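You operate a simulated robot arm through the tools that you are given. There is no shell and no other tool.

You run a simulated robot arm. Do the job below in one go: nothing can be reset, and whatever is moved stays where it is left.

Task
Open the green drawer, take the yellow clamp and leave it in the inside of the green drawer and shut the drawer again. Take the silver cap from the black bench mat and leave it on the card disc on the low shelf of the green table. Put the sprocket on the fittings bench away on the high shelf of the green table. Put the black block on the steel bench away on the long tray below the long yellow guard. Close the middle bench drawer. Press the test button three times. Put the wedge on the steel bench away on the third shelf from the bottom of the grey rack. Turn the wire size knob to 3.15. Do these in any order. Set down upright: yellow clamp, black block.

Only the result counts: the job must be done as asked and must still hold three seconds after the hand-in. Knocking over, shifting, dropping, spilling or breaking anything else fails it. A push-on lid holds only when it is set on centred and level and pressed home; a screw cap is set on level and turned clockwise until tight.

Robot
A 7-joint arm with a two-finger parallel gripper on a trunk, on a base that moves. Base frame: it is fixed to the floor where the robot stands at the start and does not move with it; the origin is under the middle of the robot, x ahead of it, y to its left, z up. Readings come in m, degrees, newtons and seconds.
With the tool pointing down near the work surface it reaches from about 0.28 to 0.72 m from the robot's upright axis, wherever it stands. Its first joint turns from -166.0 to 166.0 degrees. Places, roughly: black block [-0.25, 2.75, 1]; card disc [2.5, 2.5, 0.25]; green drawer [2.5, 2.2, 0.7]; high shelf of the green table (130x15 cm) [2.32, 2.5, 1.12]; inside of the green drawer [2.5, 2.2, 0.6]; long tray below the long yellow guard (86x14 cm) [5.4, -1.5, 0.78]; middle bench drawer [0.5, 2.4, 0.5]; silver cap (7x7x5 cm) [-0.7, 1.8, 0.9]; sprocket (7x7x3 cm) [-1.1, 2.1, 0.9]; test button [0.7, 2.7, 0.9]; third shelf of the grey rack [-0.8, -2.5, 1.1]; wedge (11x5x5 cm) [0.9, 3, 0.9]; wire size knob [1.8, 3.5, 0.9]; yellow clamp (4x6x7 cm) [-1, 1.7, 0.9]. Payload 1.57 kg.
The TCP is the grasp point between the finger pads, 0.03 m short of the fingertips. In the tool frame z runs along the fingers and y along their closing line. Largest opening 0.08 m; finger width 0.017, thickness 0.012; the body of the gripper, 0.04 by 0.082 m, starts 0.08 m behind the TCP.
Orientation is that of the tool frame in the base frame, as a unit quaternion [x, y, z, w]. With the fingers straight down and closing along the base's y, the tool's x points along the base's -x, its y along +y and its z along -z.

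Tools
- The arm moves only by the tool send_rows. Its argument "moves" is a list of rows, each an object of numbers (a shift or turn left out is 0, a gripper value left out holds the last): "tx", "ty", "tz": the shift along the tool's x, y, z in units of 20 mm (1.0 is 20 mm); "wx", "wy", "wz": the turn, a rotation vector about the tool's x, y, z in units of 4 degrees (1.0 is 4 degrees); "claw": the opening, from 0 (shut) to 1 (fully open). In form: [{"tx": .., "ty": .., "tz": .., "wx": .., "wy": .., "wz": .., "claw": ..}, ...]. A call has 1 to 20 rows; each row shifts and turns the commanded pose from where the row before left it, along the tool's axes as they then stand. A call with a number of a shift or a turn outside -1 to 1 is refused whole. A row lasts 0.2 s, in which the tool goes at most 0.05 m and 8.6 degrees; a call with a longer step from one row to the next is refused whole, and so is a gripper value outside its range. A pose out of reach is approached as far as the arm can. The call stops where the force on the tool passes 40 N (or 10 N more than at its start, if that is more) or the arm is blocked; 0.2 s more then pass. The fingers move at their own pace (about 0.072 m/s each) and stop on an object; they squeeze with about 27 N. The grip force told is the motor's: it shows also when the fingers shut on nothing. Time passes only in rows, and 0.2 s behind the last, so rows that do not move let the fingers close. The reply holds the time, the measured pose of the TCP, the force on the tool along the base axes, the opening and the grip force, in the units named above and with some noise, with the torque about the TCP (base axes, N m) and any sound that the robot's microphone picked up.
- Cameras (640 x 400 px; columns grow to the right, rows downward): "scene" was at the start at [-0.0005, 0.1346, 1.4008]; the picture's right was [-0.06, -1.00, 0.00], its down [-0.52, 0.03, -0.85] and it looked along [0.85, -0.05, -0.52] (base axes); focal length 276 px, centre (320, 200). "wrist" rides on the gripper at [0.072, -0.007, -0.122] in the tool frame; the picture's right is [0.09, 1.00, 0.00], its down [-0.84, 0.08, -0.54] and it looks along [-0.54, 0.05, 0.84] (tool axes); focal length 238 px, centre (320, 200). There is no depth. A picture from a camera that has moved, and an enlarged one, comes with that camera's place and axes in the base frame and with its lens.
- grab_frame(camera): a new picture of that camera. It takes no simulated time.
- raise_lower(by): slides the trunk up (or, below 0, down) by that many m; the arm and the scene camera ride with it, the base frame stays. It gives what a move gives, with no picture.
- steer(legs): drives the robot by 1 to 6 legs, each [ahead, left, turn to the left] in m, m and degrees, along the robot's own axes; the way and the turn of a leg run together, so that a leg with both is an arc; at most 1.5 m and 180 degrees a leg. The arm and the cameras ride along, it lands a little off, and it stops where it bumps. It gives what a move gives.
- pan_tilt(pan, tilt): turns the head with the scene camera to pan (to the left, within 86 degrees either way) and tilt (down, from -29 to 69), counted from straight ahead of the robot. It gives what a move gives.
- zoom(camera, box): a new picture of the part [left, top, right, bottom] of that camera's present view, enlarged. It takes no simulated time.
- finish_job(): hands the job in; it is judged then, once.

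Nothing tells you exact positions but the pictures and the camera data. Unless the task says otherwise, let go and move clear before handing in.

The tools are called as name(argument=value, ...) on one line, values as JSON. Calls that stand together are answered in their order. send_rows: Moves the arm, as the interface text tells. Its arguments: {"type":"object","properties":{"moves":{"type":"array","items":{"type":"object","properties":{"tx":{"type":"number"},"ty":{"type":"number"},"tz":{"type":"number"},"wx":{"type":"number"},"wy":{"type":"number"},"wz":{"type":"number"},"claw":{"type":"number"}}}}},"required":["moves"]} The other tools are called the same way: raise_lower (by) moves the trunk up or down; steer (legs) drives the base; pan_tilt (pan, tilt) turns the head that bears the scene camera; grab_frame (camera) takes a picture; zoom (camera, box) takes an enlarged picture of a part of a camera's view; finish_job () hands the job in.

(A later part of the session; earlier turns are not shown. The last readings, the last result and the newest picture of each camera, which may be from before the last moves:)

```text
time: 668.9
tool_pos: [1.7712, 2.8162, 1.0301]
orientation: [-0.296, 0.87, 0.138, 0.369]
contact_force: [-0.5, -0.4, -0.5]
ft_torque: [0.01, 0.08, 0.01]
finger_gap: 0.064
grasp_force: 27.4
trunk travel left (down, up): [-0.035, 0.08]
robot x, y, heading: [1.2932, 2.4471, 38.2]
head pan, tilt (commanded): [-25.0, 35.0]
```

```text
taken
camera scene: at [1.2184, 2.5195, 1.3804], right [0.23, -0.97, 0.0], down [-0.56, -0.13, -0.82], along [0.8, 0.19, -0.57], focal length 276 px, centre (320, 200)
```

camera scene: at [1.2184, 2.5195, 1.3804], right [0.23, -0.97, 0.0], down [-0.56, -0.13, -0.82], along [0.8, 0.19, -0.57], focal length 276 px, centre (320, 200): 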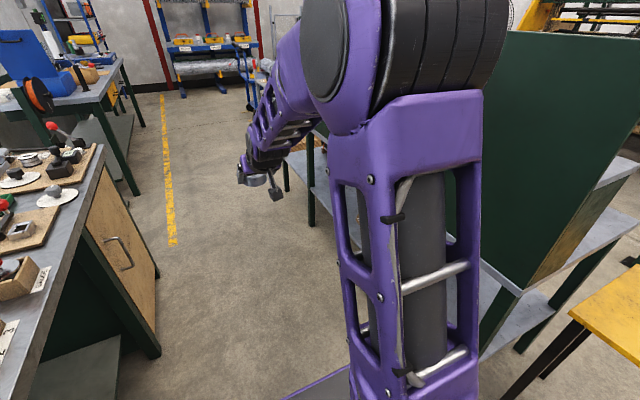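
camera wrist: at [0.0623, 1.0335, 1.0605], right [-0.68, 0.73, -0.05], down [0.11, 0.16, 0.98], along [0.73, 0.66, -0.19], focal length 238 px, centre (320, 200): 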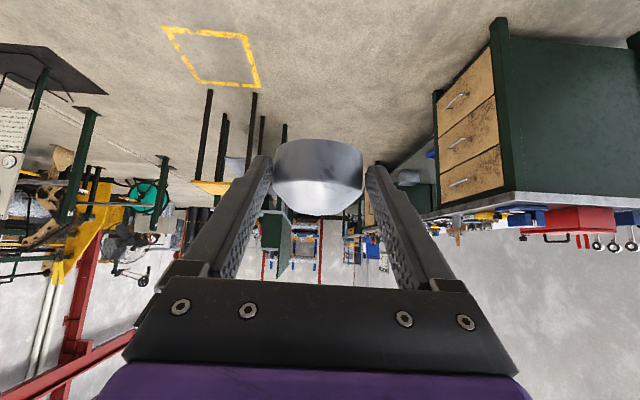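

The arm hides the disc from here. From earlier views I place it near (2.556, 2.519) on the low shelf at z ≈ 0.33. I'll drive further along the aisle, keeping away from the table, then swing the arm to the right.

steer(legs=[[0.36, 0.07, 0.7], [0.36, 0.07, 0.7]])

pan_tilt(pan=40, tilt=35)

grab_frame(camera="scene")

```text
time: 673.2
tool_pos: [2.2374, 3.3795, 1.0293]
orientation: [-0.303, 0.867, 0.141, 0.369]
contact_force: [0.2, 0.2, -0.6]
ft_torque: [0.02, 0.01, -0.01]
finger_gap: 0.0639
grasp_force: 27.5
trunk travel left (down, up): [-0.035, 0.08]
robot x, y, heading: [1.7622, 3.0016, 39.1]
head pan, tilt (commanded): [-25.0, 35.0]
```

```text
time: 674.6
tool_pos: [2.2365, 3.3791, 1.0287]
orientation: [-0.303, 0.867, 0.141, 0.369]
contact_force: [-0.2, 0.3, -0.2]
ft_torque: [0.0, 0.04, 0.03]
finger_gap: 0.064
grasp_force: 26.2
trunk travel left (down, up): [-0.035, 0.08]
robot x, y, heading: [1.7585, 3.0026, 39.1]
head pan, tilt (commanded): [40.0, 35.0]
```

```text
taken
camera scene: at [1.6202, 3.1384, 1.3804], right [0.98, -0.19, 0.0], down [-0.11, -0.56, -0.82], along [0.15, 0.8, -0.57], focal length 276 px, centre (320, 200)
```

scene: 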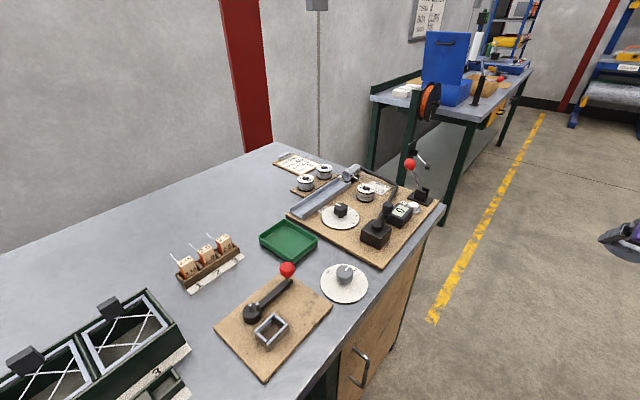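

I'm at the planned spot in the aisle. While here, a quick zoom on the dial to confirm the knob setting.

zoom(camera="scene", box=[305, 250, 385, 310])

```text
6.67 times, centred on (345, 280) of scene
camera zoom: at [1.6202, 3.1384, 1.3804], right [0.98, -0.19, 0.0], down [-0.11, -0.56, -0.82], along [0.15, 0.8, -0.57], focal length 1843 px, centre (153, -333)
```

zoom: 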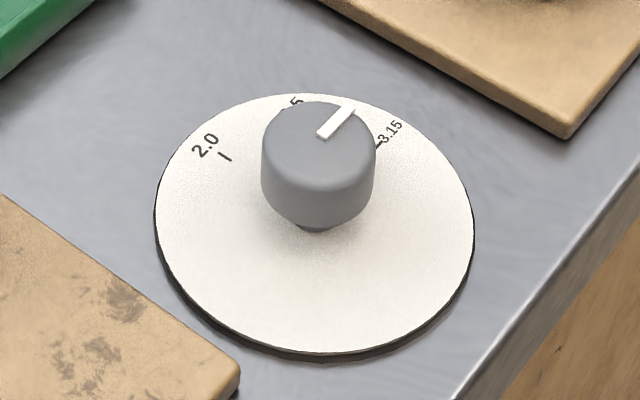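

The pointer looks close to 3.15 but perhaps a few degrees past. I'll zoom in tighter to measure it.

zoom(camera="scene", box=[325, 258, 365, 288])

```text
13.33 times, centred on (345, 273) of scene
camera zoom: at [1.6202, 3.1384, 1.3804], right [0.98, -0.19, 0.0], down [-0.11, -0.56, -0.82], along [0.15, 0.8, -0.57], focal length 3686 px, centre (-13, -773)
```

zoom: 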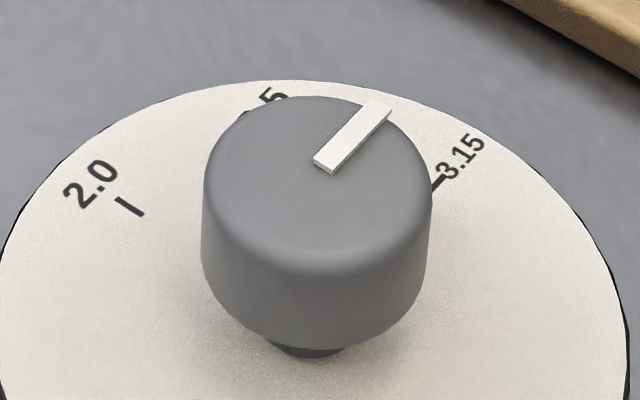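

The pointer is within a few degrees of the 3.15 tick, so the knob is fine. Now I'll swing the arm with the cap to my right, toward the table's underside.

send_rows(moves=[{"tx": 0.364, "ty": -0.813, "tz": -0.385, "wx": 0.371, "wy": -0.01, "wz": 0.351}, {"tx": 0.344, "ty": -0.832, "tz": -0.364, "wx": 0.371, "wy": -0.01, "wz": 0.351}, {"tx": 0.323, "ty": -0.849, "tz": -0.342, "wx": 0.371, "wy": -0.01, "wz": 0.351}, {"tx": 0.302, "ty": -0.865, "tz": -0.32, "wx": 0.371, "wy": -0.01, "wz": 0.351}, {"tx": 0.281, "ty": -0.881, "tz": -0.297, "wx": 0.371, "wy": -0.01, "wz": 0.351}, {"tx": 0.259, "ty": -0.895, "tz": -0.274, "wx": 0.371, "wy": -0.01, "wz": 0.351}, {"tx": 0.237, "ty": -0.907, "tz": -0.251, "wx": 0.371, "wy": -0.01, "wz": 0.351}, {"tx": 0.215, "ty": -0.919, "tz": -0.227, "wx": 0.371, "wy": -0.01, "wz": 0.351}, {"tx": 0.192, "ty": -0.93, "tz": -0.203, "wx": 0.371, "wy": -0.01, "wz": 0.351}, {"tx": 0.169, "ty": -0.939, "tz": -0.179, "wx": 0.371, "wy": -0.01, "wz": 0.351}, {"tx": 0.146, "ty": -0.947, "tz": -0.155, "wx": 0.371, "wy": -0.01, "wz": 0.351}, {"tx": 0.123, "ty": -0.954, "tz": -0.13, "wx": 0.371, "wy": -0.01, "wz": 0.351}, {"tx": 0.1, "ty": -0.96, "tz": -0.105, "wx": 0.371, "wy": -0.01, "wz": 0.351}, {"tx": 0.076, "ty": -0.965, "tz": -0.08, "wx": 0.371, "wy": -0.01, "wz": 0.351}])

send_rows(moves=[{"tx": 0.052, "ty": -0.968, "tz": -0.055, "wx": 0.371, "wy": -0.01, "wz": 0.351}, {"tx": 0.029, "ty": -0.97, "tz": -0.03, "wx": 0.371, "wy": -0.01, "wz": 0.351}, {"tx": 0.005, "ty": -0.971, "tz": -0.005, "wx": 0.371, "wy": -0.01, "wz": 0.351}, {"tx": -0.019, "ty": -0.971, "tz": 0.02, "wx": 0.371, "wy": -0.01, "wz": 0.351}, {"tx": -0.043, "ty": -0.969, "tz": 0.045, "wx": 0.371, "wy": -0.01, "wz": 0.351}, {"tx": -0.067, "ty": -0.966, "tz": 0.07, "wx": 0.371, "wy": -0.01, "wz": 0.351}, {"tx": -0.09, "ty": -0.962, "tz": 0.095, "wx": 0.371, "wy": -0.01, "wz": 0.351}, {"tx": -0.114, "ty": -0.957, "tz": 0.12, "wx": 0.371, "wy": -0.01, "wz": 0.351}, {"tx": -0.137, "ty": -0.95, "tz": 0.145, "wx": 0.371, "wy": -0.01, "wz": 0.351}, {"tx": -0.16, "ty": -0.943, "tz": 0.169, "wx": 0.371, "wy": -0.01, "wz": 0.351}])

grab_frame(camera="wrist")

```text
time: 677.6
tool_pos: [2.2659, 3.1088, 1.0269]
orientation: [-0.08, 0.915, 0.044, 0.392]
contact_force: [-0.6, -0.1, -1.1]
ft_torque: [0.01, 0.06, -0.01]
finger_gap: 0.0641
grasp_force: 26.7
trunk travel left (down, up): [-0.035, 0.08]
robot x, y, heading: [1.7643, 3.0007, 39.1]
head pan, tilt (commanded): [40.0, 35.0]
```

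```text
time: 679.8
tool_pos: [2.2868, 2.9155, 1.0228]
orientation: [0.082, 0.915, -0.024, 0.394]
contact_force: [0.3, -0.7, -0.9]
ft_torque: [-0.02, 0.02, 0.03]
finger_gap: 0.0635
grasp_force: 26.5
trunk travel left (down, up): [-0.035, 0.08]
robot x, y, heading: [1.7622, 3.0007, 39.3]
head pan, tilt (commanded): [40.0, 35.0]
```

```text
taken
camera wrist: at [2.151, 2.932, 1.053], right [0.11, 0.99, -0.05], down [0.19, 0.03, 0.98], along [0.98, -0.11, -0.19], focal length 238 px, centre (320, 200)
```

wrist: 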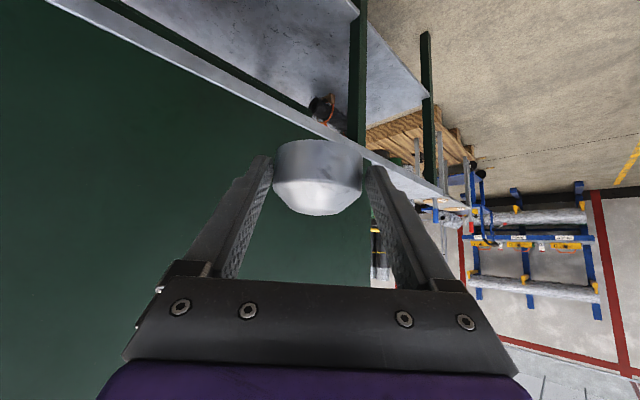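

The tool is outside the table's back, pointing under it. I'll lower it to shelf height in the aisle first.

send_rows(moves=[{"tx": 0.6, "tz": 0.57}, {"tx": 1, "tz": 0.946}, {"tx": 1, "tz": 0.946}, {"tx": 1, "tz": 0.946}, {"tx": 1, "tz": 0.946}, {"tx": 1, "tz": 0.946}, {"tx": 1, "tz": 0.946}, {"tx": 1, "tz": 0.946}, {"tx": 1, "tz": 0.946}, {"tx": 1, "tz": 0.946}, {"tx": 1, "tz": 0.946}, {"tx": 1, "tz": 0.946}, {"tx": 1, "tz": 0.946}, {"tx": 1, "tz": 0.946}, {"tx": 1, "tz": 0.946}, {"tx": 1, "tz": 0.946}, {"tx": 1, "tz": 0.946}, {"tx": 1, "tz": 0.946}, {"tx": 1, "tz": 0.946}])

grab_frame(camera="wrist")

```text
time: 683.8
tool_pos: [2.2876, 2.9258, 0.5099]
orientation: [0.082, 0.915, -0.025, 0.394]
contact_force: [-1.0, 0.1, -0.6]
ft_torque: [0.02, 0.02, 0.0]
finger_gap: 0.0635
grasp_force: 27.2
trunk travel left (down, up): [-0.035, 0.08]
robot x, y, heading: [1.7606, 3.0018, 39.3]
head pan, tilt (commanded): [40.0, 35.0]
```

```text
taken
camera wrist: at [2.1514, 2.9419, 0.5404], right [0.11, 0.99, -0.05], down [0.19, 0.03, 0.98], along [0.98, -0.11, -0.19], focal length 238 px, centre (320, 200)
```

wrist: 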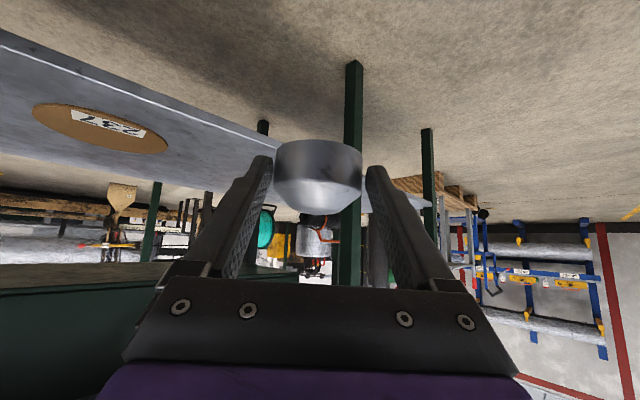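

The disc (label 237) is visible under the table, roughly at (2.53, 2.46). I'll sidestep the base toward the table by 20 cm and back 9 cm so the tool slides in under the table's back edge, then re-measure.

steer(legs=[[-0.09, -0.2, 0.3]])

grab_frame(camera="wrist")

```text
time: 686.3
tool_pos: [2.3425, 2.7205, 0.509]
orientation: [0.08, 0.916, -0.024, 0.394]
contact_force: [0.9, 0.0, -1.6]
ft_torque: [-0.01, 0.02, 0.01]
finger_gap: 0.0639
grasp_force: 27.1
trunk travel left (down, up): [-0.035, 0.08]
robot x, y, heading: [1.816, 2.7912, 39.5]
head pan, tilt (commanded): [40.0, 35.0]
```

```text
taken
camera wrist: at [2.2071, 2.7353, 0.5406], right [0.1, 0.99, -0.05], down [0.19, 0.03, 0.98], along [0.98, -0.11, -0.19], focal length 238 px, centre (320, 200)
```

wrist: 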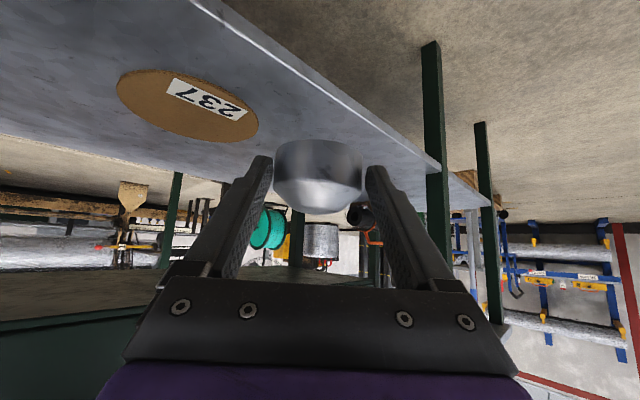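

Two views triangulate the disc centre to about (2.51, 2.50) at z ≈ 0.352. I'll sidestep another 13 cm and then extend the arm the rest of the way.

steer(legs=[[-0.015, -0.13, 0]])

grab_frame(camera="wrist")

```text
time: 688.2
tool_pos: [2.4137, 2.6101, 0.5097]
orientation: [0.08, 0.916, -0.024, 0.393]
contact_force: [-0.5, 0.2, -1.4]
ft_torque: [-0.04, 0.02, 0.0]
finger_gap: 0.0638
grasp_force: 27.5
trunk travel left (down, up): [-0.035, 0.08]
robot x, y, heading: [1.8911, 2.6777, 39.5]
head pan, tilt (commanded): [40.0, 35.0]
```

```text
taken
camera wrist: at [2.278, 2.6251, 0.5406], right [0.1, 0.99, -0.05], down [0.19, 0.03, 0.98], along [0.98, -0.11, -0.19], focal length 238 px, centre (320, 200)
```

wrist: 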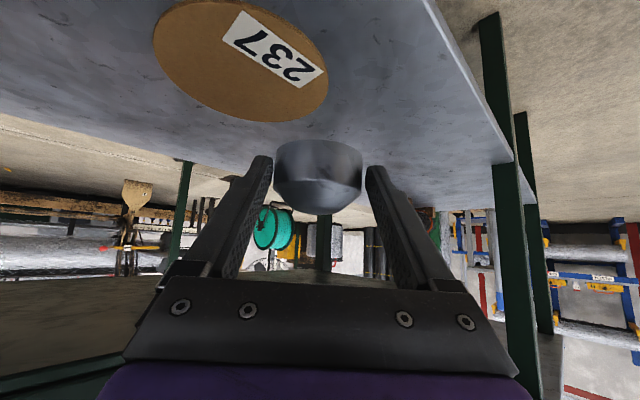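

The disc centre is confirmed near (2.51, 2.504). I'll move the cap over it and lower part way.

send_rows(moves=[{"tx": -0.498, "ty": -0.69, "tz": 0.526}, {"tx": -0.498, "ty": -0.69, "tz": 0.526}, {"tx": -0.498, "ty": -0.69, "tz": 0.526}, {"tx": -0.498, "ty": -0.69, "tz": 0.526}, {"tx": -0.498, "ty": -0.69, "tz": 0.526}, {"tx": -0.498, "ty": -0.69, "tz": 0.526}, {"tx": 0.6, "tz": 0.568}, {"tx": 0.6, "tz": 0.568}, {"tx": 0.6, "tz": 0.568}, {"tx": 0.6, "tz": 0.568}, {}])

grab_frame(camera="wrist")

pan_tilt(pan=-30, tilt=55)

grab_frame(camera="scene")

```text
time: 690.8
tool_pos: [2.4545, 2.5811, 0.4335]
orientation: [0.068, 0.919, -0.01, 0.387]
contact_force: [-0.3, 0.9, -1.2]
ft_torque: [0.0, 0.03, 0.03]
finger_gap: 0.0635
grasp_force: 27.3
trunk travel left (down, up): [-0.035, 0.08]
robot x, y, heading: [1.8629, 2.7138, 40.1]
head pan, tilt (commanded): [40.0, 35.0]
stopped in row 11: the arm was blocked; the commanded pose is now the measured one
```

```text
taken
camera wrist: at [2.3193, 2.5912, 0.4676], right [0.07, 1.0, -0.03], down [0.2, 0.02, 0.98], along [0.98, -0.07, -0.2], focal length 238 px, centre (320, 200)
```

wrist: 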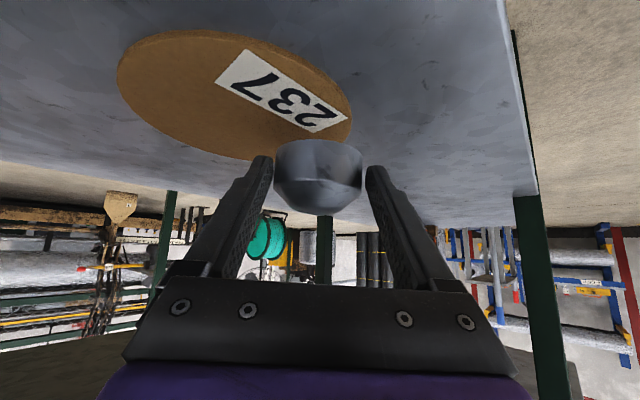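

```text
time: 692.2
tool_pos: [2.4532, 2.5805, 0.4326]
orientation: [0.068, 0.921, -0.011, 0.385]
contact_force: [-1.1, -0.4, 0.1]
ft_torque: [0.02, 0.02, 0.03]
finger_gap: 0.0633
grasp_force: 27.2
trunk travel left (down, up): [-0.035, 0.08]
robot x, y, heading: [1.8616, 2.7179, 39.8]
head pan, tilt (commanded): [-30.0, 55.0]
```

```text
taken
camera scene: at [1.7713, 2.7811, 1.3515], right [0.17, -0.99, 0.01], down [-0.81, -0.14, -0.58], along [0.57, 0.09, -0.82], focal length 276 px, centre (320, 200)
```

scene: 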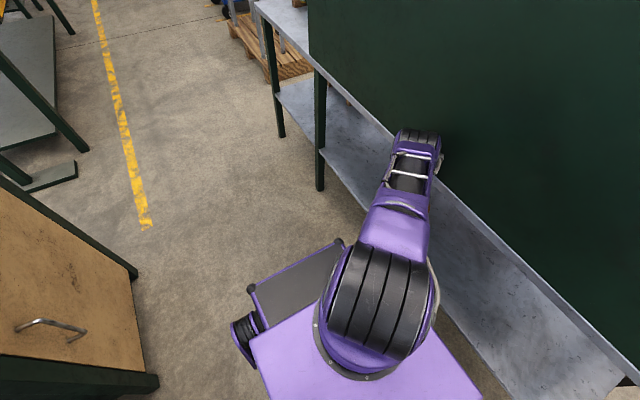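

The arm's elbow met the table's back board and pushed my base back a few centimetres; the disc itself hasn't moved. I'll step the base away a little so the arm can extend further instead of folding up against the board.

steer(legs=[[-0.02, 0.06, 0]])

grab_frame(camera="scene")

grab_frame(camera="wrist")

```text
time: 693.5
tool_pos: [2.4062, 2.6058, 0.4386]
orientation: [0.07, 0.918, -0.012, 0.39]
contact_force: [-0.2, 0.7, -0.2]
ft_torque: [-0.01, -0.02, 0.01]
finger_gap: 0.0635
grasp_force: 27.3
trunk travel left (down, up): [-0.035, 0.08]
robot x, y, heading: [1.8073, 2.7488, 39.8]
head pan, tilt (commanded): [-30.0, 55.0]
```

```text
taken
camera scene: at [1.7201, 2.8099, 1.3521], right [0.17, -0.99, 0.0], down [-0.81, -0.14, -0.57], along [0.57, 0.1, -0.82], focal length 276 px, centre (320, 200)
```

scene: 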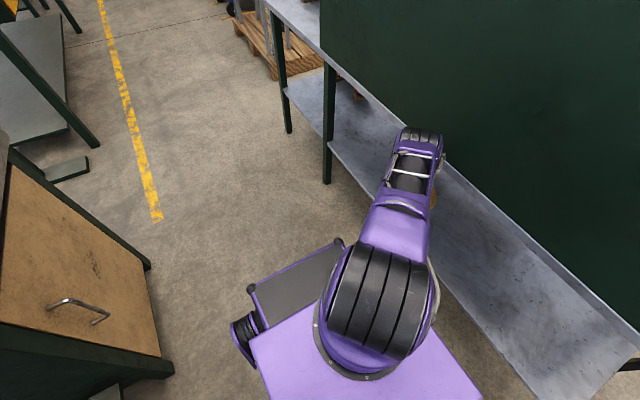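

```text
taken
camera wrist: at [2.2695, 2.6179, 0.4707], right [0.08, 1.0, -0.03], down [0.2, 0.02, 0.98], along [0.98, -0.08, -0.2], focal length 238 px, centre (320, 200)
```

wrist: 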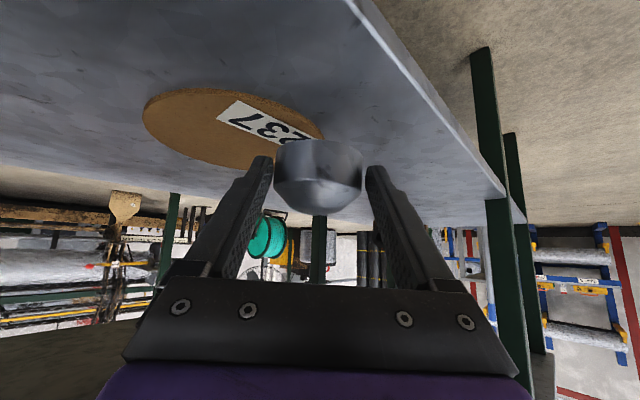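

There's more room now. I'll extend the arm 9 cm toward the disc in small steps and check that the base isn't being pushed.

send_rows(moves=[{"tx": -0.24, "ty": -0.303, "tz": 0.246}, {"tx": -0.24, "ty": -0.303, "tz": 0.246}, {"tx": -0.24, "ty": -0.303, "tz": 0.246}, {"tx": -0.24, "ty": -0.303, "tz": 0.246}, {"tx": -0.24, "ty": -0.303, "tz": 0.246}])

send_rows(moves=[{"tx": -0.24, "ty": -0.303, "tz": 0.246}, {"tx": -0.24, "ty": -0.303, "tz": 0.246}, {"tx": -0.24, "ty": -0.303, "tz": 0.246}, {"tx": -0.24, "ty": -0.303, "tz": 0.246}, {"tx": -0.24, "ty": -0.303, "tz": 0.246}, {}])

grab_frame(camera="wrist")

grab_frame(camera="scene")

```text
time: 694.7
tool_pos: [2.4342, 2.5705, 0.4361]
orientation: [0.07, 0.918, -0.012, 0.389]
contact_force: [-0.6, 0.3, -0.1]
ft_torque: [-0.01, 0.02, 0.01]
finger_gap: 0.0635
grasp_force: 26.7
trunk travel left (down, up): [-0.035, 0.08]
robot x, y, heading: [1.8071, 2.7516, 39.7]
head pan, tilt (commanded): [-30.0, 55.0]
```

```text
time: 696.1
tool_pos: [2.466, 2.5366, 0.4353]
orientation: [0.071, 0.918, -0.012, 0.389]
contact_force: [-0.4, 0.6, 0.0]
ft_torque: [0.05, 0.02, 0.0]
finger_gap: 0.0636
grasp_force: 27.0
trunk travel left (down, up): [-0.035, 0.08]
robot x, y, heading: [1.8067, 2.7511, 39.8]
head pan, tilt (commanded): [-30.0, 55.0]
```

```text
taken
camera wrist: at [2.3294, 2.548, 0.4676], right [0.07, 1.0, -0.03], down [0.2, 0.02, 0.98], along [0.98, -0.08, -0.2], focal length 238 px, centre (320, 200)
```

wrist: 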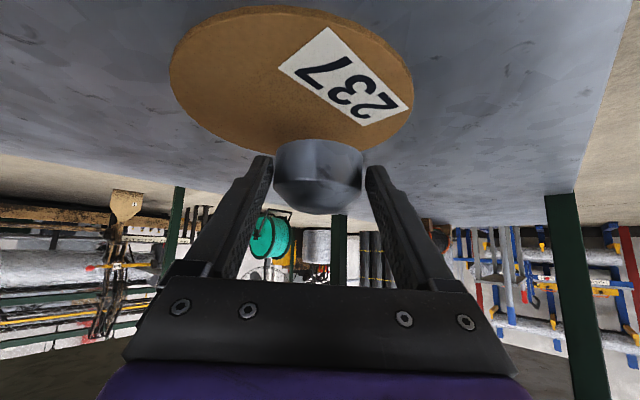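

```text
taken
camera scene: at [1.7201, 2.8099, 1.3521], right [0.17, -0.99, 0.0], down [-0.81, -0.14, -0.57], along [0.57, 0.1, -0.82], focal length 276 px, centre (320, 200)
```

scene: 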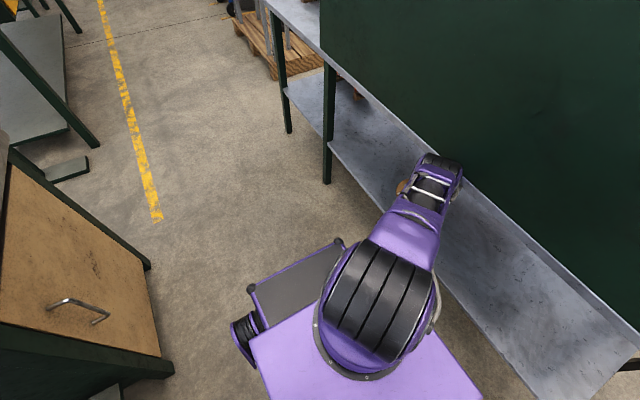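

The cap is now over the disc, about 4 cm from its centre, and the base hasn't moved. I'll go 1–2 cm further and lower.

send_rows(moves=[{"tx": -0.24, "ty": -0.303, "tz": 0.246}, {"tx": -0.12, "ty": -0.15, "tz": 0.12}, {"tx": 0.431, "tz": 0.417}, {"tx": 0.431, "tz": 0.417}, {"tx": 0.36, "tz": 0.35}, {}])

grab_frame(camera="wrist")

```text
time: 697.5
tool_pos: [2.4742, 2.5276, 0.4018]
orientation: [0.071, 0.918, -0.013, 0.39]
contact_force: [-0.4, 0.0, -0.7]
ft_torque: [0.01, 0.06, -0.02]
finger_gap: 0.0636
grasp_force: 26.8
trunk travel left (down, up): [-0.035, 0.08]
robot x, y, heading: [1.8082, 2.7483, 39.5]
head pan, tilt (commanded): [-30.0, 55.0]
```

```text
taken
camera wrist: at [2.3384, 2.5384, 0.4344], right [0.08, 1.0, -0.03], down [0.2, 0.02, 0.98], along [0.98, -0.08, -0.2], focal length 238 px, centre (320, 200)
```

wrist: 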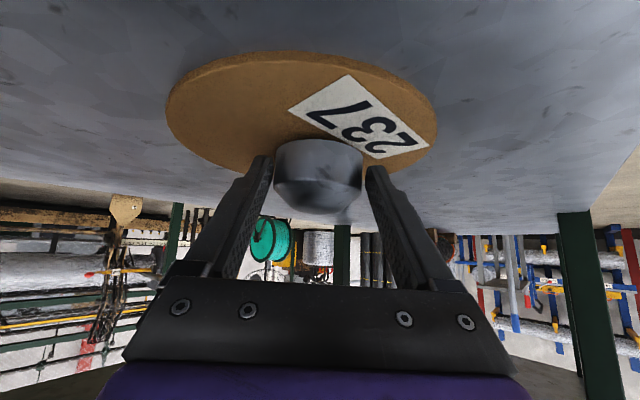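

Continuing down gently until the disc carries the cap.

send_rows(moves=[{"tx": 0.144, "tz": 0.139}, {"tx": 0.144, "tz": 0.139}, {}])

send_rows(moves=[{"tx": 0.108, "tz": 0.104}, {"tx": 0.108, "tz": 0.104}, {}])

```text
time: 698.3
tool_pos: [2.475, 2.5276, 0.4025]
orientation: [0.071, 0.918, -0.013, 0.39]
contact_force: [0.3, -0.4, -1.2]
ft_torque: [0.02, 0.02, 0.02]
finger_gap: 0.0636
grasp_force: 27.1
out of reach, approached as far as the arm can: row 1, 2
trunk travel left (down, up): [-0.035, 0.08]
robot x, y, heading: [1.8082, 2.7455, 39.8]
head pan, tilt (commanded): [-30.0, 55.0]
```

```text
time: 699.1
tool_pos: [2.4735, 2.5279, 0.4003]
orientation: [0.071, 0.918, -0.013, 0.39]
contact_force: [0.3, -0.1, -0.8]
ft_torque: [0.03, 0.05, 0.02]
finger_gap: 0.0636
grasp_force: 26.9
out of reach, approached as far as the arm can: row 2
trunk travel left (down, up): [-0.035, 0.08]
robot x, y, heading: [1.81, 2.7466, 40.1]
head pan, tilt (commanded): [-30.0, 55.0]
```

The arm is at its reach limit, so I'll use the trunk to lower the last bit in small steps.

raise_lower(by=-0.008)

raise_lower(by=-0.004)

grab_frame(camera="wrist")

```text
time: 699.6
tool_pos: [2.4756, 2.5274, 0.3972]
orientation: [0.07, 0.917, -0.013, 0.392]
contact_force: [0.7, 1.4, 16.5]
ft_torque: [-0.48, -0.77, 0.02]
finger_gap: 0.0636
grasp_force: 27.0
trunk travel left (down, up): [-0.027, 0.088]
robot x, y, heading: [1.8092, 2.7472, 40.1]
head pan, tilt (commanded): [-30.0, 55.0]
```

```text
time: 700.2
tool_pos: [2.4766, 2.5272, 0.3927]
orientation: [0.069, 0.917, -0.013, 0.394]
contact_force: [3.4, 0.8, 27.1]
ft_torque: [-0.57, -0.57, 0.08]
finger_gap: 0.0637
grasp_force: 27.0
trunk travel left (down, up): [-0.023, 0.092]
robot x, y, heading: [1.8073, 2.7493, 39.8]
head pan, tilt (commanded): [-30.0, 55.0]
```

```text
taken
camera wrist: at [2.3399, 2.5385, 0.4239], right [0.07, 1.0, -0.04], down [0.19, 0.02, 0.98], along [0.98, -0.08, -0.19], focal length 238 px, centre (320, 200)
```

wrist: 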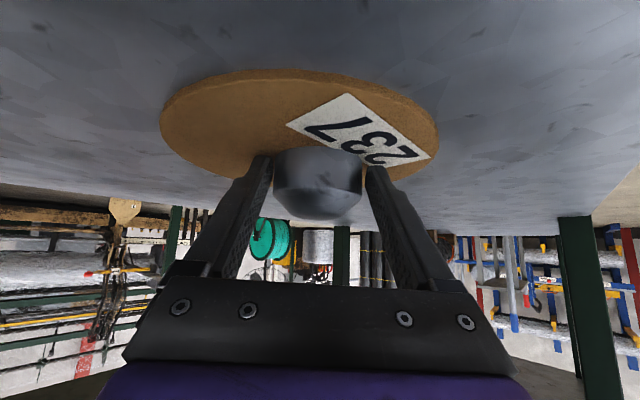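

The cap is resting on the disc (27 N). I'll ease off slightly, open the fingers, and withdraw along the tool axis.

raise_lower(by=0.003)

send_rows(moves=[{"claw": 1}, {"claw": 1}, {"claw": 1}, {}])

grab_frame(camera="wrist")

```text
time: 700.7
tool_pos: [2.4747, 2.5265, 0.3935]
orientation: [0.07, 0.918, -0.013, 0.39]
contact_force: [4.8, -0.4, 17.8]
ft_torque: [-0.49, -0.91, 0.14]
finger_gap: 0.0636
grasp_force: 27.2
trunk travel left (down, up): [-0.026, 0.089]
robot x, y, heading: [1.8044, 2.7492, 39.7]
head pan, tilt (commanded): [-30.0, 55.0]
```

```text
time: 701.7
tool_pos: [2.475, 2.5279, 0.3917]
orientation: [0.07, 0.918, -0.012, 0.39]
contact_force: [1.9, 8.4, 20.4]
ft_torque: [-0.55, -0.25, 0.21]
finger_gap: 0.0718
grasp_force: 0.1
trunk travel left (down, up): [-0.026, 0.089]
robot x, y, heading: [1.8059, 2.7443, 39.8]
head pan, tilt (commanded): [-30.0, 55.0]
```

```text
taken
camera wrist: at [2.3377, 2.5394, 0.4246], right [0.07, 1.0, -0.03], down [0.2, 0.02, 0.98], along [0.98, -0.08, -0.19], focal length 238 px, centre (320, 200)
```

wrist: 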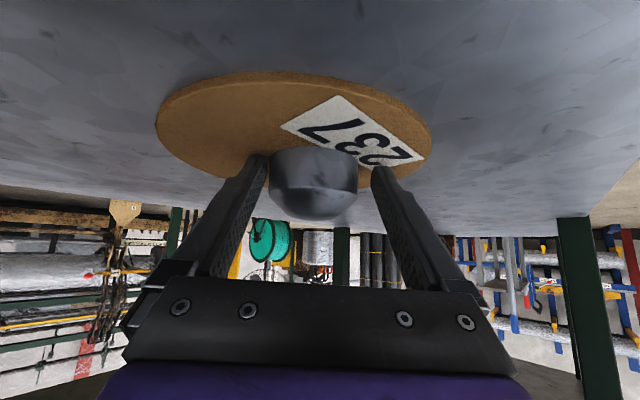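

The fingertips are pressing on the disc, so the opening dragged a little. I'll raise the trunk a few millimetres to free them and finish opening.

raise_lower(by=0.006)

send_rows(moves=[{"claw": 1}, {"claw": 1}, {}])

grab_frame(camera="wrist")

```text
time: 702.2
tool_pos: [2.4709, 2.5283, 0.3937]
orientation: [0.071, 0.919, -0.012, 0.387]
contact_force: [0.1, -0.3, -0.5]
ft_torque: [0.01, -0.01, 0.01]
finger_gap: 0.0801
grasp_force: 0.1
trunk travel left (down, up): [-0.032, 0.083]
robot x, y, heading: [1.8052, 2.7498, 39.9]
head pan, tilt (commanded): [-30.0, 55.0]
```

```text
time: 703.0
tool_pos: [2.4735, 2.5281, 0.3961]
orientation: [0.07, 0.918, -0.012, 0.39]
contact_force: [0.6, -0.5, -0.6]
ft_torque: [0.01, 0.01, -0.01]
finger_gap: 0.08
grasp_force: 0.1
trunk travel left (down, up): [-0.032, 0.083]
robot x, y, heading: [1.8105, 2.7488, 39.8]
head pan, tilt (commanded): [-30.0, 55.0]
```

```text
taken
camera wrist: at [2.3375, 2.5391, 0.4293], right [0.08, 1.0, -0.03], down [0.2, 0.02, 0.98], along [0.98, -0.08, -0.2], focal length 238 px, centre (320, 200)
```

wrist: 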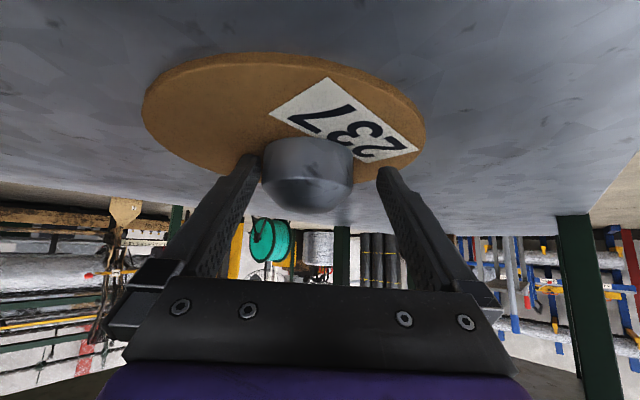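

The cap sits on the disc about 2 cm from its centre, and the fingers are open with no contact. I'll withdraw along the tool axis, then step the base away.

send_rows(moves=[{"tz": -0.3}, {"tz": -0.4}, {"tz": -0.5}, {"tz": -0.5}, {"tz": -0.5}, {"tz": -0.5}, {"tz": -0.5}, {"tz": -0.5}])

grab_frame(camera="wrist")

```text
time: 704.8
tool_pos: [2.4201, 2.5333, 0.4494]
orientation: [0.071, 0.918, -0.013, 0.389]
contact_force: [-0.9, 0.2, 0.1]
ft_torque: [0.0, -0.02, 0.03]
finger_gap: 0.08
grasp_force: 0.1
trunk travel left (down, up): [-0.032, 0.083]
robot x, y, heading: [1.8083, 2.7479, 39.8]
head pan, tilt (commanded): [-30.0, 55.0]
```

```text
taken
camera wrist: at [2.2851, 2.5448, 0.4814], right [0.08, 1.0, -0.03], down [0.2, 0.02, 0.98], along [0.98, -0.08, -0.2], focal length 238 px, centre (320, 200)
```

wrist: 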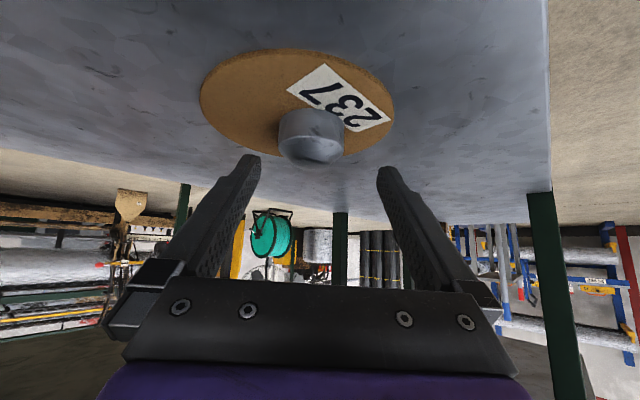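

The cap is standing on the card disc. I'll step the base away from the table, raise the arm and straighten the tool.

steer(legs=[[0, 0.22, 0]])

send_rows(moves=[{"tx": -0.6, "tz": -0.58}, {"tx": -1, "tz": -0.966}, {"tx": -1, "tz": -0.966}, {"tx": -1, "tz": -0.966}, {"tx": -1, "tz": -0.966}, {"tx": -1, "tz": -0.966}, {"tx": -1, "tz": -0.966}, {"tx": -1, "tz": -0.966}, {"tx": -1, "tz": -0.966}, {"tx": -1, "tz": -0.966}, {"tx": -1, "tz": -0.966}, {"tx": -1, "tz": -0.966}, {"tx": -1, "tz": -0.966}, {"tx": -1, "tz": -0.966}, {"tx": -1, "tz": -0.966}, {"tx": -1, "tz": -0.966}, {"tx": -1, "tz": -0.966}, {"tx": -1, "tz": -0.966}, {"tx": -1, "tz": -0.966}, {"tx": -1, "tz": -0.966}])

grab_frame(camera="scene")

```text
time: 707.5
tool_pos: [2.2815, 2.6994, 0.4495]
orientation: [0.072, 0.918, -0.013, 0.39]
contact_force: [0.0, 0.4, -0.1]
ft_torque: [0.01, 0.04, -0.02]
finger_gap: 0.0798
grasp_force: 0.1
trunk travel left (down, up): [-0.032, 0.083]
robot x, y, heading: [1.6701, 2.9154, 39.6]
head pan, tilt (commanded): [-30.0, 55.0]
```

```text
time: 711.7
tool_pos: [2.2818, 2.681, 0.9943]
orientation: [0.071, 0.919, -0.012, 0.389]
contact_force: [1.0, -0.2, -0.6]
ft_torque: [0.02, -0.01, 0.0]
finger_gap: 0.0802
grasp_force: 0.0
trunk travel left (down, up): [-0.032, 0.083]
robot x, y, heading: [1.6675, 2.9145, 39.8]
head pan, tilt (commanded): [-30.0, 55.0]
```

```text
taken
camera scene: at [1.5815, 2.9769, 1.3491], right [0.17, -0.99, 0.0], down [-0.81, -0.14, -0.57], along [0.57, 0.1, -0.82], focal length 276 px, centre (320, 200)
```

scene: 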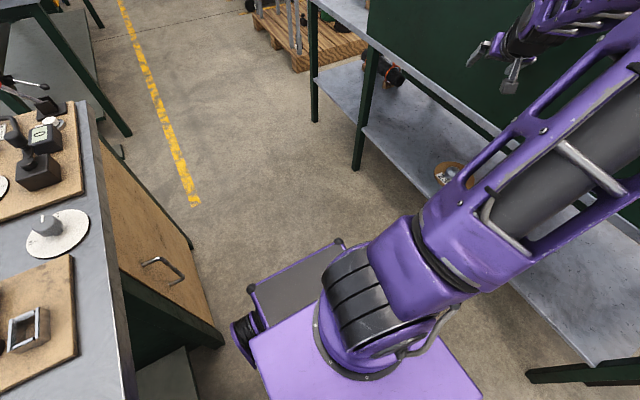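

I can see the disc below the table edge. A quick zoom to check the cap.

zoom(camera="scene", box=[410, 140, 500, 210])

send_rows(moves=[{"tx": 0.6, "tz": -0.62}, {"tx": 0.7, "tz": -0.72}, {"tx": 0.7, "tz": -0.72}, {"tx": 0.7, "tz": -0.72}, {"tx": 0.7, "tz": -0.72}, {"tx": 0.7, "tz": -0.72}, {"wy": 1}, {"wy": 1}, {"wy": 1}, {"wy": 1}, {"wy": 1}, {"wy": 1}, {"wy": 1}, {"wy": 1}, {"wy": 1}, {"wy": 1}, {"wy": 1}, {"wy": 0.5}])

```text
5.71 times, centred on (455, 175) of scene
camera zoom: at [1.5815, 2.9769, 1.3491], right [0.17, -0.99, 0.0], down [-0.81, -0.14, -0.57], along [0.57, 0.1, -0.82], focal length 1580 px, centre (-451, 343)
```

zoom: 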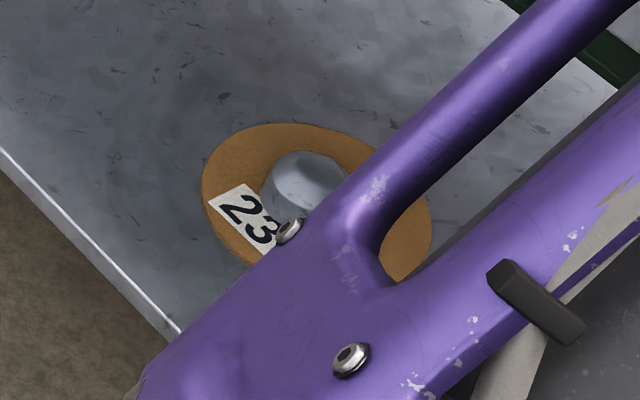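

```text
time: 715.5
tool_pos: [2.165, 2.6979, 0.9933]
orientation: [0.071, 0.997, 0.017, -0.001]
contact_force: [-0.6, 0.1, -0.4]
ft_torque: [0.0, -0.02, -0.02]
finger_gap: 0.0803
grasp_force: 0.0
trunk travel left (down, up): [-0.032, 0.083]
robot x, y, heading: [1.6703, 2.9149, 40.0]
head pan, tilt (commanded): [-30.0, 55.0]
```

The cap sits squarely on the disc. I'll bring the arm toward the front and leave the aisle for the black block at the steel bench's left rear corner.

send_rows(moves=[{"tx": 0.135, "ty": 0.97, "wz": -0.54}, {"tx": 0.098, "ty": 0.974, "wz": -0.54}, {"tx": 0.061, "ty": 0.977, "wz": -0.54}, {"tx": 0.024, "ty": 0.979, "wz": -0.54}, {"tx": -0.013, "ty": 0.979, "wz": -0.54}, {"tx": -0.05, "ty": 0.978, "wz": -0.54}, {"tx": -0.086, "ty": 0.975, "wz": -0.54}, {"tx": -0.123, "ty": 0.971, "wz": -0.54}, {"tx": -0.16, "ty": 0.966, "wz": -0.54}, {"tx": -0.195, "ty": 0.959, "wz": -0.54}, {"tx": -0.232, "ty": 0.951, "wz": -0.54}, {"tx": -0.268, "ty": 0.942, "wz": -0.54}, {"tx": -0.303, "ty": 0.931, "wz": -0.54}, {"tx": -0.338, "ty": 0.919, "wz": -0.54}, {"tx": -0.371, "ty": 0.906, "wz": -0.54}, {"tx": -0.406, "ty": 0.891, "wz": -0.54}])

steer(legs=[[-1.2, -0.12, 0], [-1.0, -0.3, 0], [0, 0, 90]])

pan_tilt(pan=0, tilt=30)

grab_frame(camera="scene")

```text
time: 718.9
tool_pos: [2.1676, 3.0103, 1.0024]
orientation: [-0.228, 0.973, 0.015, 0.004]
contact_force: [-0.8, -1.2, 0.0]
ft_torque: [0.05, 0.01, -0.02]
finger_gap: 0.0799
grasp_force: 0.1
trunk travel left (down, up): [-0.032, 0.083]
robot x, y, heading: [1.6692, 2.9183, 39.6]
head pan, tilt (commanded): [-30.0, 55.0]
```

```text
time: 733.9
tool_pos: [0.1681, 1.6745, 1.0017]
orientation: [0.85, -0.527, -0.014, 0.008]
contact_force: [-0.3, 0.0, -1.3]
ft_torque: [0.01, 0.0, -0.01]
finger_gap: 0.0799
grasp_force: 0.1
trunk travel left (down, up): [-0.032, 0.083]
robot x, y, heading: [0.2628, 1.177, 129.9]
head pan, tilt (commanded): [-30.0, 55.0]
```

```text
time: 734.9
tool_pos: [0.1672, 1.6747, 1.0019]
orientation: [0.85, -0.526, -0.014, 0.008]
contact_force: [-0.7, -0.5, 0.2]
ft_torque: [-0.01, -0.01, -0.03]
finger_gap: 0.0802
grasp_force: 0.0
trunk travel left (down, up): [-0.032, 0.083]
robot x, y, heading: [0.261, 1.1751, 129.6]
head pan, tilt (commanded): [0.0, 30.0]
```

```text
taken
camera scene: at [0.1539, 1.0874, 1.3851], right [0.77, 0.64, 0.0], down [0.32, -0.39, -0.87], along [-0.55, 0.67, -0.5], focal length 276 px, centre (320, 200)
```

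scene: 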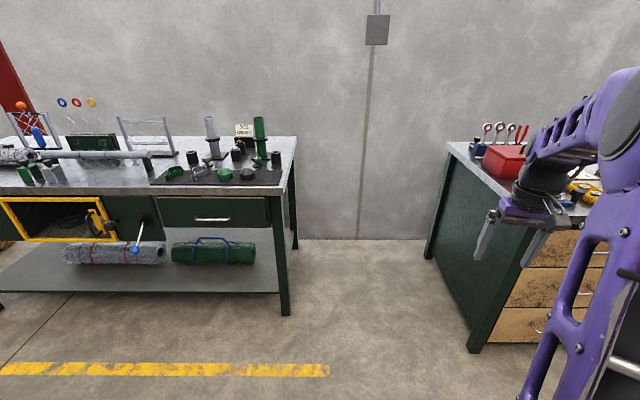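

I'm facing the gap; the steel bench's left end is on the right. I'll zoom in on the items at its rear corner to identify the black block.

zoom(camera="scene", box=[430, 110, 550, 190])

```text
5.00 times, centred on (490, 150) of scene
camera zoom: at [0.1539, 1.0874, 1.3851], right [0.77, 0.64, 0.0], down [0.32, -0.39, -0.87], along [-0.55, 0.67, -0.5], focal length 1382 px, centre (-530, 450)
```

zoom: 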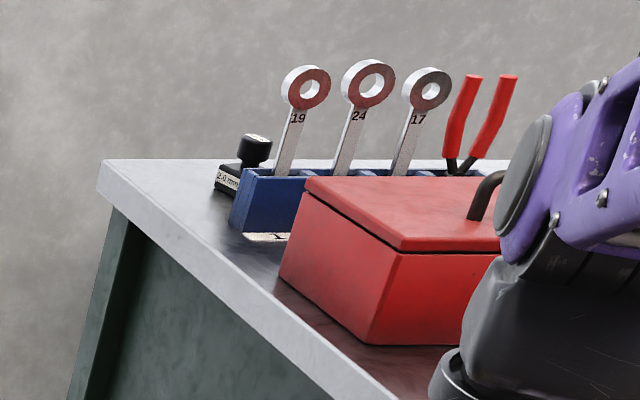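

The black block is the small black piece with a knob on top, labelled "2.0 mm", behind the blue spanner holder. I'll enter the gap between the benches to reach it from the side.

steer(legs=[[0.5, -0.14, 0], [0.6, 0, 0]])

pan_tilt(pan=-40, tilt=35)

grab_frame(camera="scene")

grab_frame(camera="wrist")

```text
time: 740.9
tool_pos: [-0.4223, 2.6072, 1.0021]
orientation: [0.85, -0.527, -0.015, 0.008]
contact_force: [0.3, -0.7, 0.3]
ft_torque: [-0.01, 0.01, -0.03]
finger_gap: 0.0799
grasp_force: 0.1
trunk travel left (down, up): [-0.032, 0.083]
robot x, y, heading: [-0.3282, 2.1064, 129.9]
head pan, tilt (commanded): [0.0, 30.0]
```

```text
time: 741.9
tool_pos: [-0.421, 2.6063, 1.0021]
orientation: [0.85, -0.526, -0.014, 0.008]
contact_force: [0.0, -0.9, -0.2]
ft_torque: [0.0, 0.03, 0.02]
finger_gap: 0.08
grasp_force: 0.0
trunk travel left (down, up): [-0.032, 0.083]
robot x, y, heading: [-0.3263, 2.1072, 129.5]
head pan, tilt (commanded): [-40.0, 35.0]
```

```text
taken
camera scene: at [-0.3764, 2.0375, 1.3774], right [1.0, 0.0, 0.0], down [0.0, -0.57, -0.82], along [0.0, 0.82, -0.57], focal length 276 px, centre (320, 200)
```

scene: 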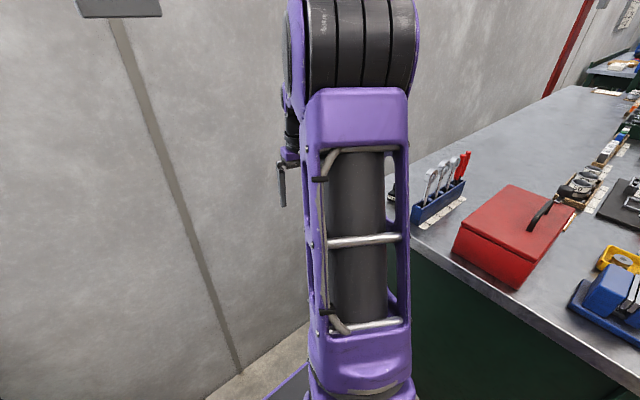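

```text
taken
camera wrist: at [-0.3785, 2.5446, 1.1218], right [-0.85, -0.53, 0.03], down [-0.42, 0.71, 0.56], along [-0.31, 0.46, -0.83], focal length 238 px, centre (320, 200)
```

wrist: 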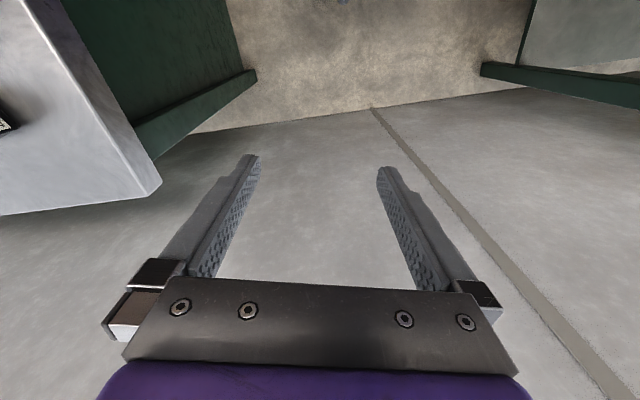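

The block is near (-0.16, 2.755), close to tall spanners. I'll raise the trunk and arm above them, shift the base slightly, and look down from above with the wrist camera.

raise_lower(by=0.083)

steer(legs=[[0.05, -0.05, 0]])

send_rows(moves=[{"tz": -0.6}, {"tz": -0.6}, {"tz": -0.6}, {"tz": -0.6}, {"tz": -0.6}, {"tz": -0.6}, {"tx": 0.16, "ty": -0.98}, {"tx": 0.16, "ty": -0.98}, {"tx": 0.16, "ty": -0.98}, {"tx": 0.16, "ty": -0.98}, {"tx": 0.16, "ty": -0.98}, {"tx": 0.16, "ty": -0.98}, {"tx": 0.16, "ty": -0.98}])

grab_frame(camera="wrist")

grab_frame(camera="scene")

```text
time: 743.1
tool_pos: [-0.4214, 2.606, 1.0852]
orientation: [0.85, -0.526, -0.014, 0.008]
contact_force: [-0.2, 0.5, -0.2]
ft_torque: [0.0, -0.02, -0.03]
finger_gap: 0.08
grasp_force: 0.1
trunk travel left (down, up): [-0.115, 0.0]
robot x, y, heading: [-0.323, 2.1073, 129.9]
head pan, tilt (commanded): [-40.0, 35.0]
```

```text
time: 744.3
tool_pos: [-0.4154, 2.6763, 1.0845]
orientation: [0.851, -0.525, -0.013, 0.008]
contact_force: [-0.9, -0.1, -0.6]
ft_torque: [-0.02, -0.02, -0.01]
finger_gap: 0.08
grasp_force: 0.1
trunk travel left (down, up): [-0.115, 0.0]
robot x, y, heading: [-0.3169, 2.1767, 129.7]
head pan, tilt (commanded): [-40.0, 35.0]
```

```text
time: 747.1
tool_pos: [-0.2795, 2.7161, 1.1531]
orientation: [0.85, -0.526, -0.015, 0.008]
contact_force: [0.4, -0.3, -0.4]
ft_torque: [-0.02, -0.01, 0.01]
finger_gap: 0.08
grasp_force: 0.1
trunk travel left (down, up): [-0.115, 0.0]
robot x, y, heading: [-0.3191, 2.1818, 130.1]
head pan, tilt (commanded): [-40.0, 35.0]
```

```text
taken
camera wrist: at [-0.237, 2.6557, 1.2728], right [-0.85, -0.53, 0.03], down [-0.43, 0.71, 0.56], along [-0.31, 0.46, -0.83], focal length 238 px, centre (320, 200)
```

wrist: 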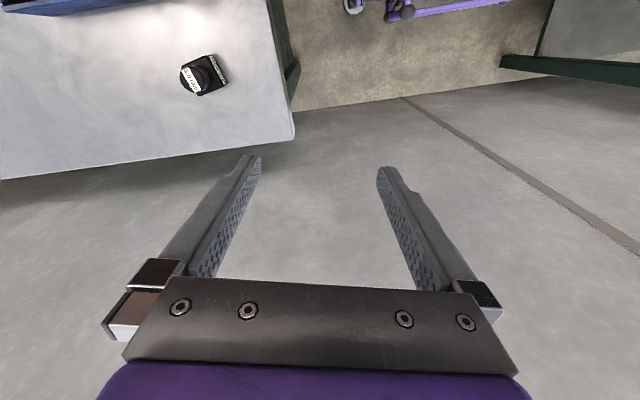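

```text
taken
camera scene: at [-0.3697, 2.1069, 1.4604], right [1.0, 0.0, 0.0], down [0.0, -0.57, -0.82], along [0.0, 0.82, -0.57], focal length 276 px, centre (320, 200)
```

scene: 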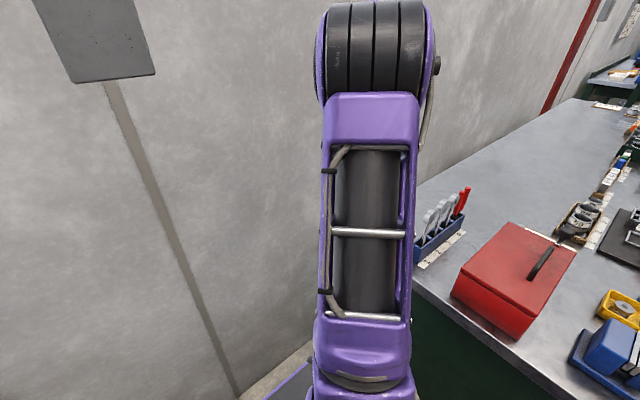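

The block is visible from above near (-0.124, 2.773), with free bench around it. I'll zoom in for its shape and orientation.

zoom(camera="wrist", box=[150, 35, 260, 115])

```text
5.00 times, centred on (205, 75) of wrist
camera zoom: at [-0.237, 2.6557, 1.2728], right [-0.85, -0.53, 0.03], down [-0.43, 0.71, 0.56], along [-0.31, 0.46, -0.83], focal length 1192 px, centre (895, 825)
```

zoom: 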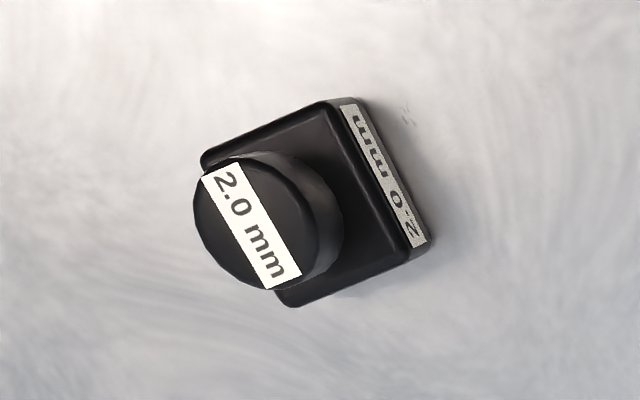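

Before choosing how to grip it, I want to see the destination tray under the yellow guard. I'll back out of the gap and look across the room.

send_rows(moves=[{"tx": -0.16, "ty": 0.98}, {"tx": -0.16, "ty": 0.98}, {"tx": -0.16, "ty": 0.98}, {"tx": -0.16, "ty": 0.98}, {"tx": -0.16, "ty": 0.98}, {"tx": -0.16, "ty": 0.98}, {"tx": -0.16, "ty": 0.98}])

steer(legs=[[-1.2, 0, 0], [-0.9, 0.1, -90]])

pan_tilt(pan=-55, tilt=10)

grab_frame(camera="scene")

```text
time: 748.7
tool_pos: [-0.4138, 2.6738, 1.1573]
orientation: [0.85, -0.526, -0.014, 0.008]
contact_force: [0.4, 0.5, 0.0]
ft_torque: [-0.02, -0.02, 0.03]
finger_gap: 0.0797
grasp_force: 0.1
trunk travel left (down, up): [-0.115, 0.0]
robot x, y, heading: [-0.3198, 2.1801, 129.8]
head pan, tilt (commanded): [-40.0, 35.0]
```

```text
time: 759.3
tool_pos: [0.788, 0.5245, 1.1568]
orientation: [-0.23, 0.973, 0.015, 0.004]
contact_force: [0.3, -1.5, -0.4]
ft_torque: [-0.01, -0.02, 0.01]
finger_gap: 0.08
grasp_force: 0.1
trunk travel left (down, up): [-0.115, 0.0]
robot x, y, heading: [0.2902, 0.4336, 39.7]
head pan, tilt (commanded): [-40.0, 35.0]
cut short: leg 2
```

```text
time: 760.1
tool_pos: [0.7882, 0.5239, 1.1566]
orientation: [-0.23, 0.973, 0.015, 0.004]
contact_force: [0.2, 0.5, -0.3]
ft_torque: [-0.01, 0.01, -0.02]
finger_gap: 0.0799
grasp_force: 0.0
trunk travel left (down, up): [-0.115, 0.0]
robot x, y, heading: [0.2893, 0.433, 40.1]
head pan, tilt (commanded): [-55.0, 10.0]
```

```text
taken
camera scene: at [0.221, 0.4562, 1.5004], right [-0.26, -0.97, 0.0], down [-0.17, 0.05, -0.98], along [0.95, -0.26, -0.17], focal length 276 px, centre (320, 200)
```

scene: 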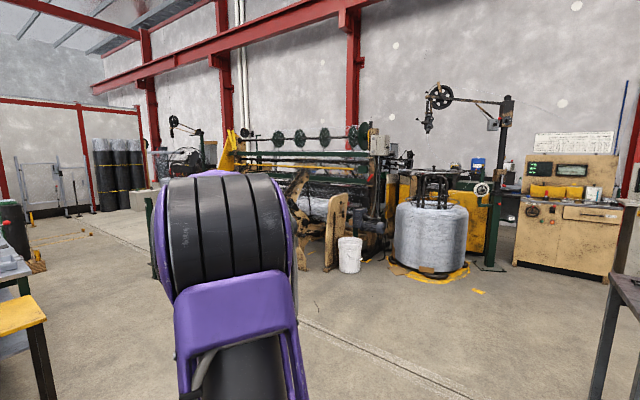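

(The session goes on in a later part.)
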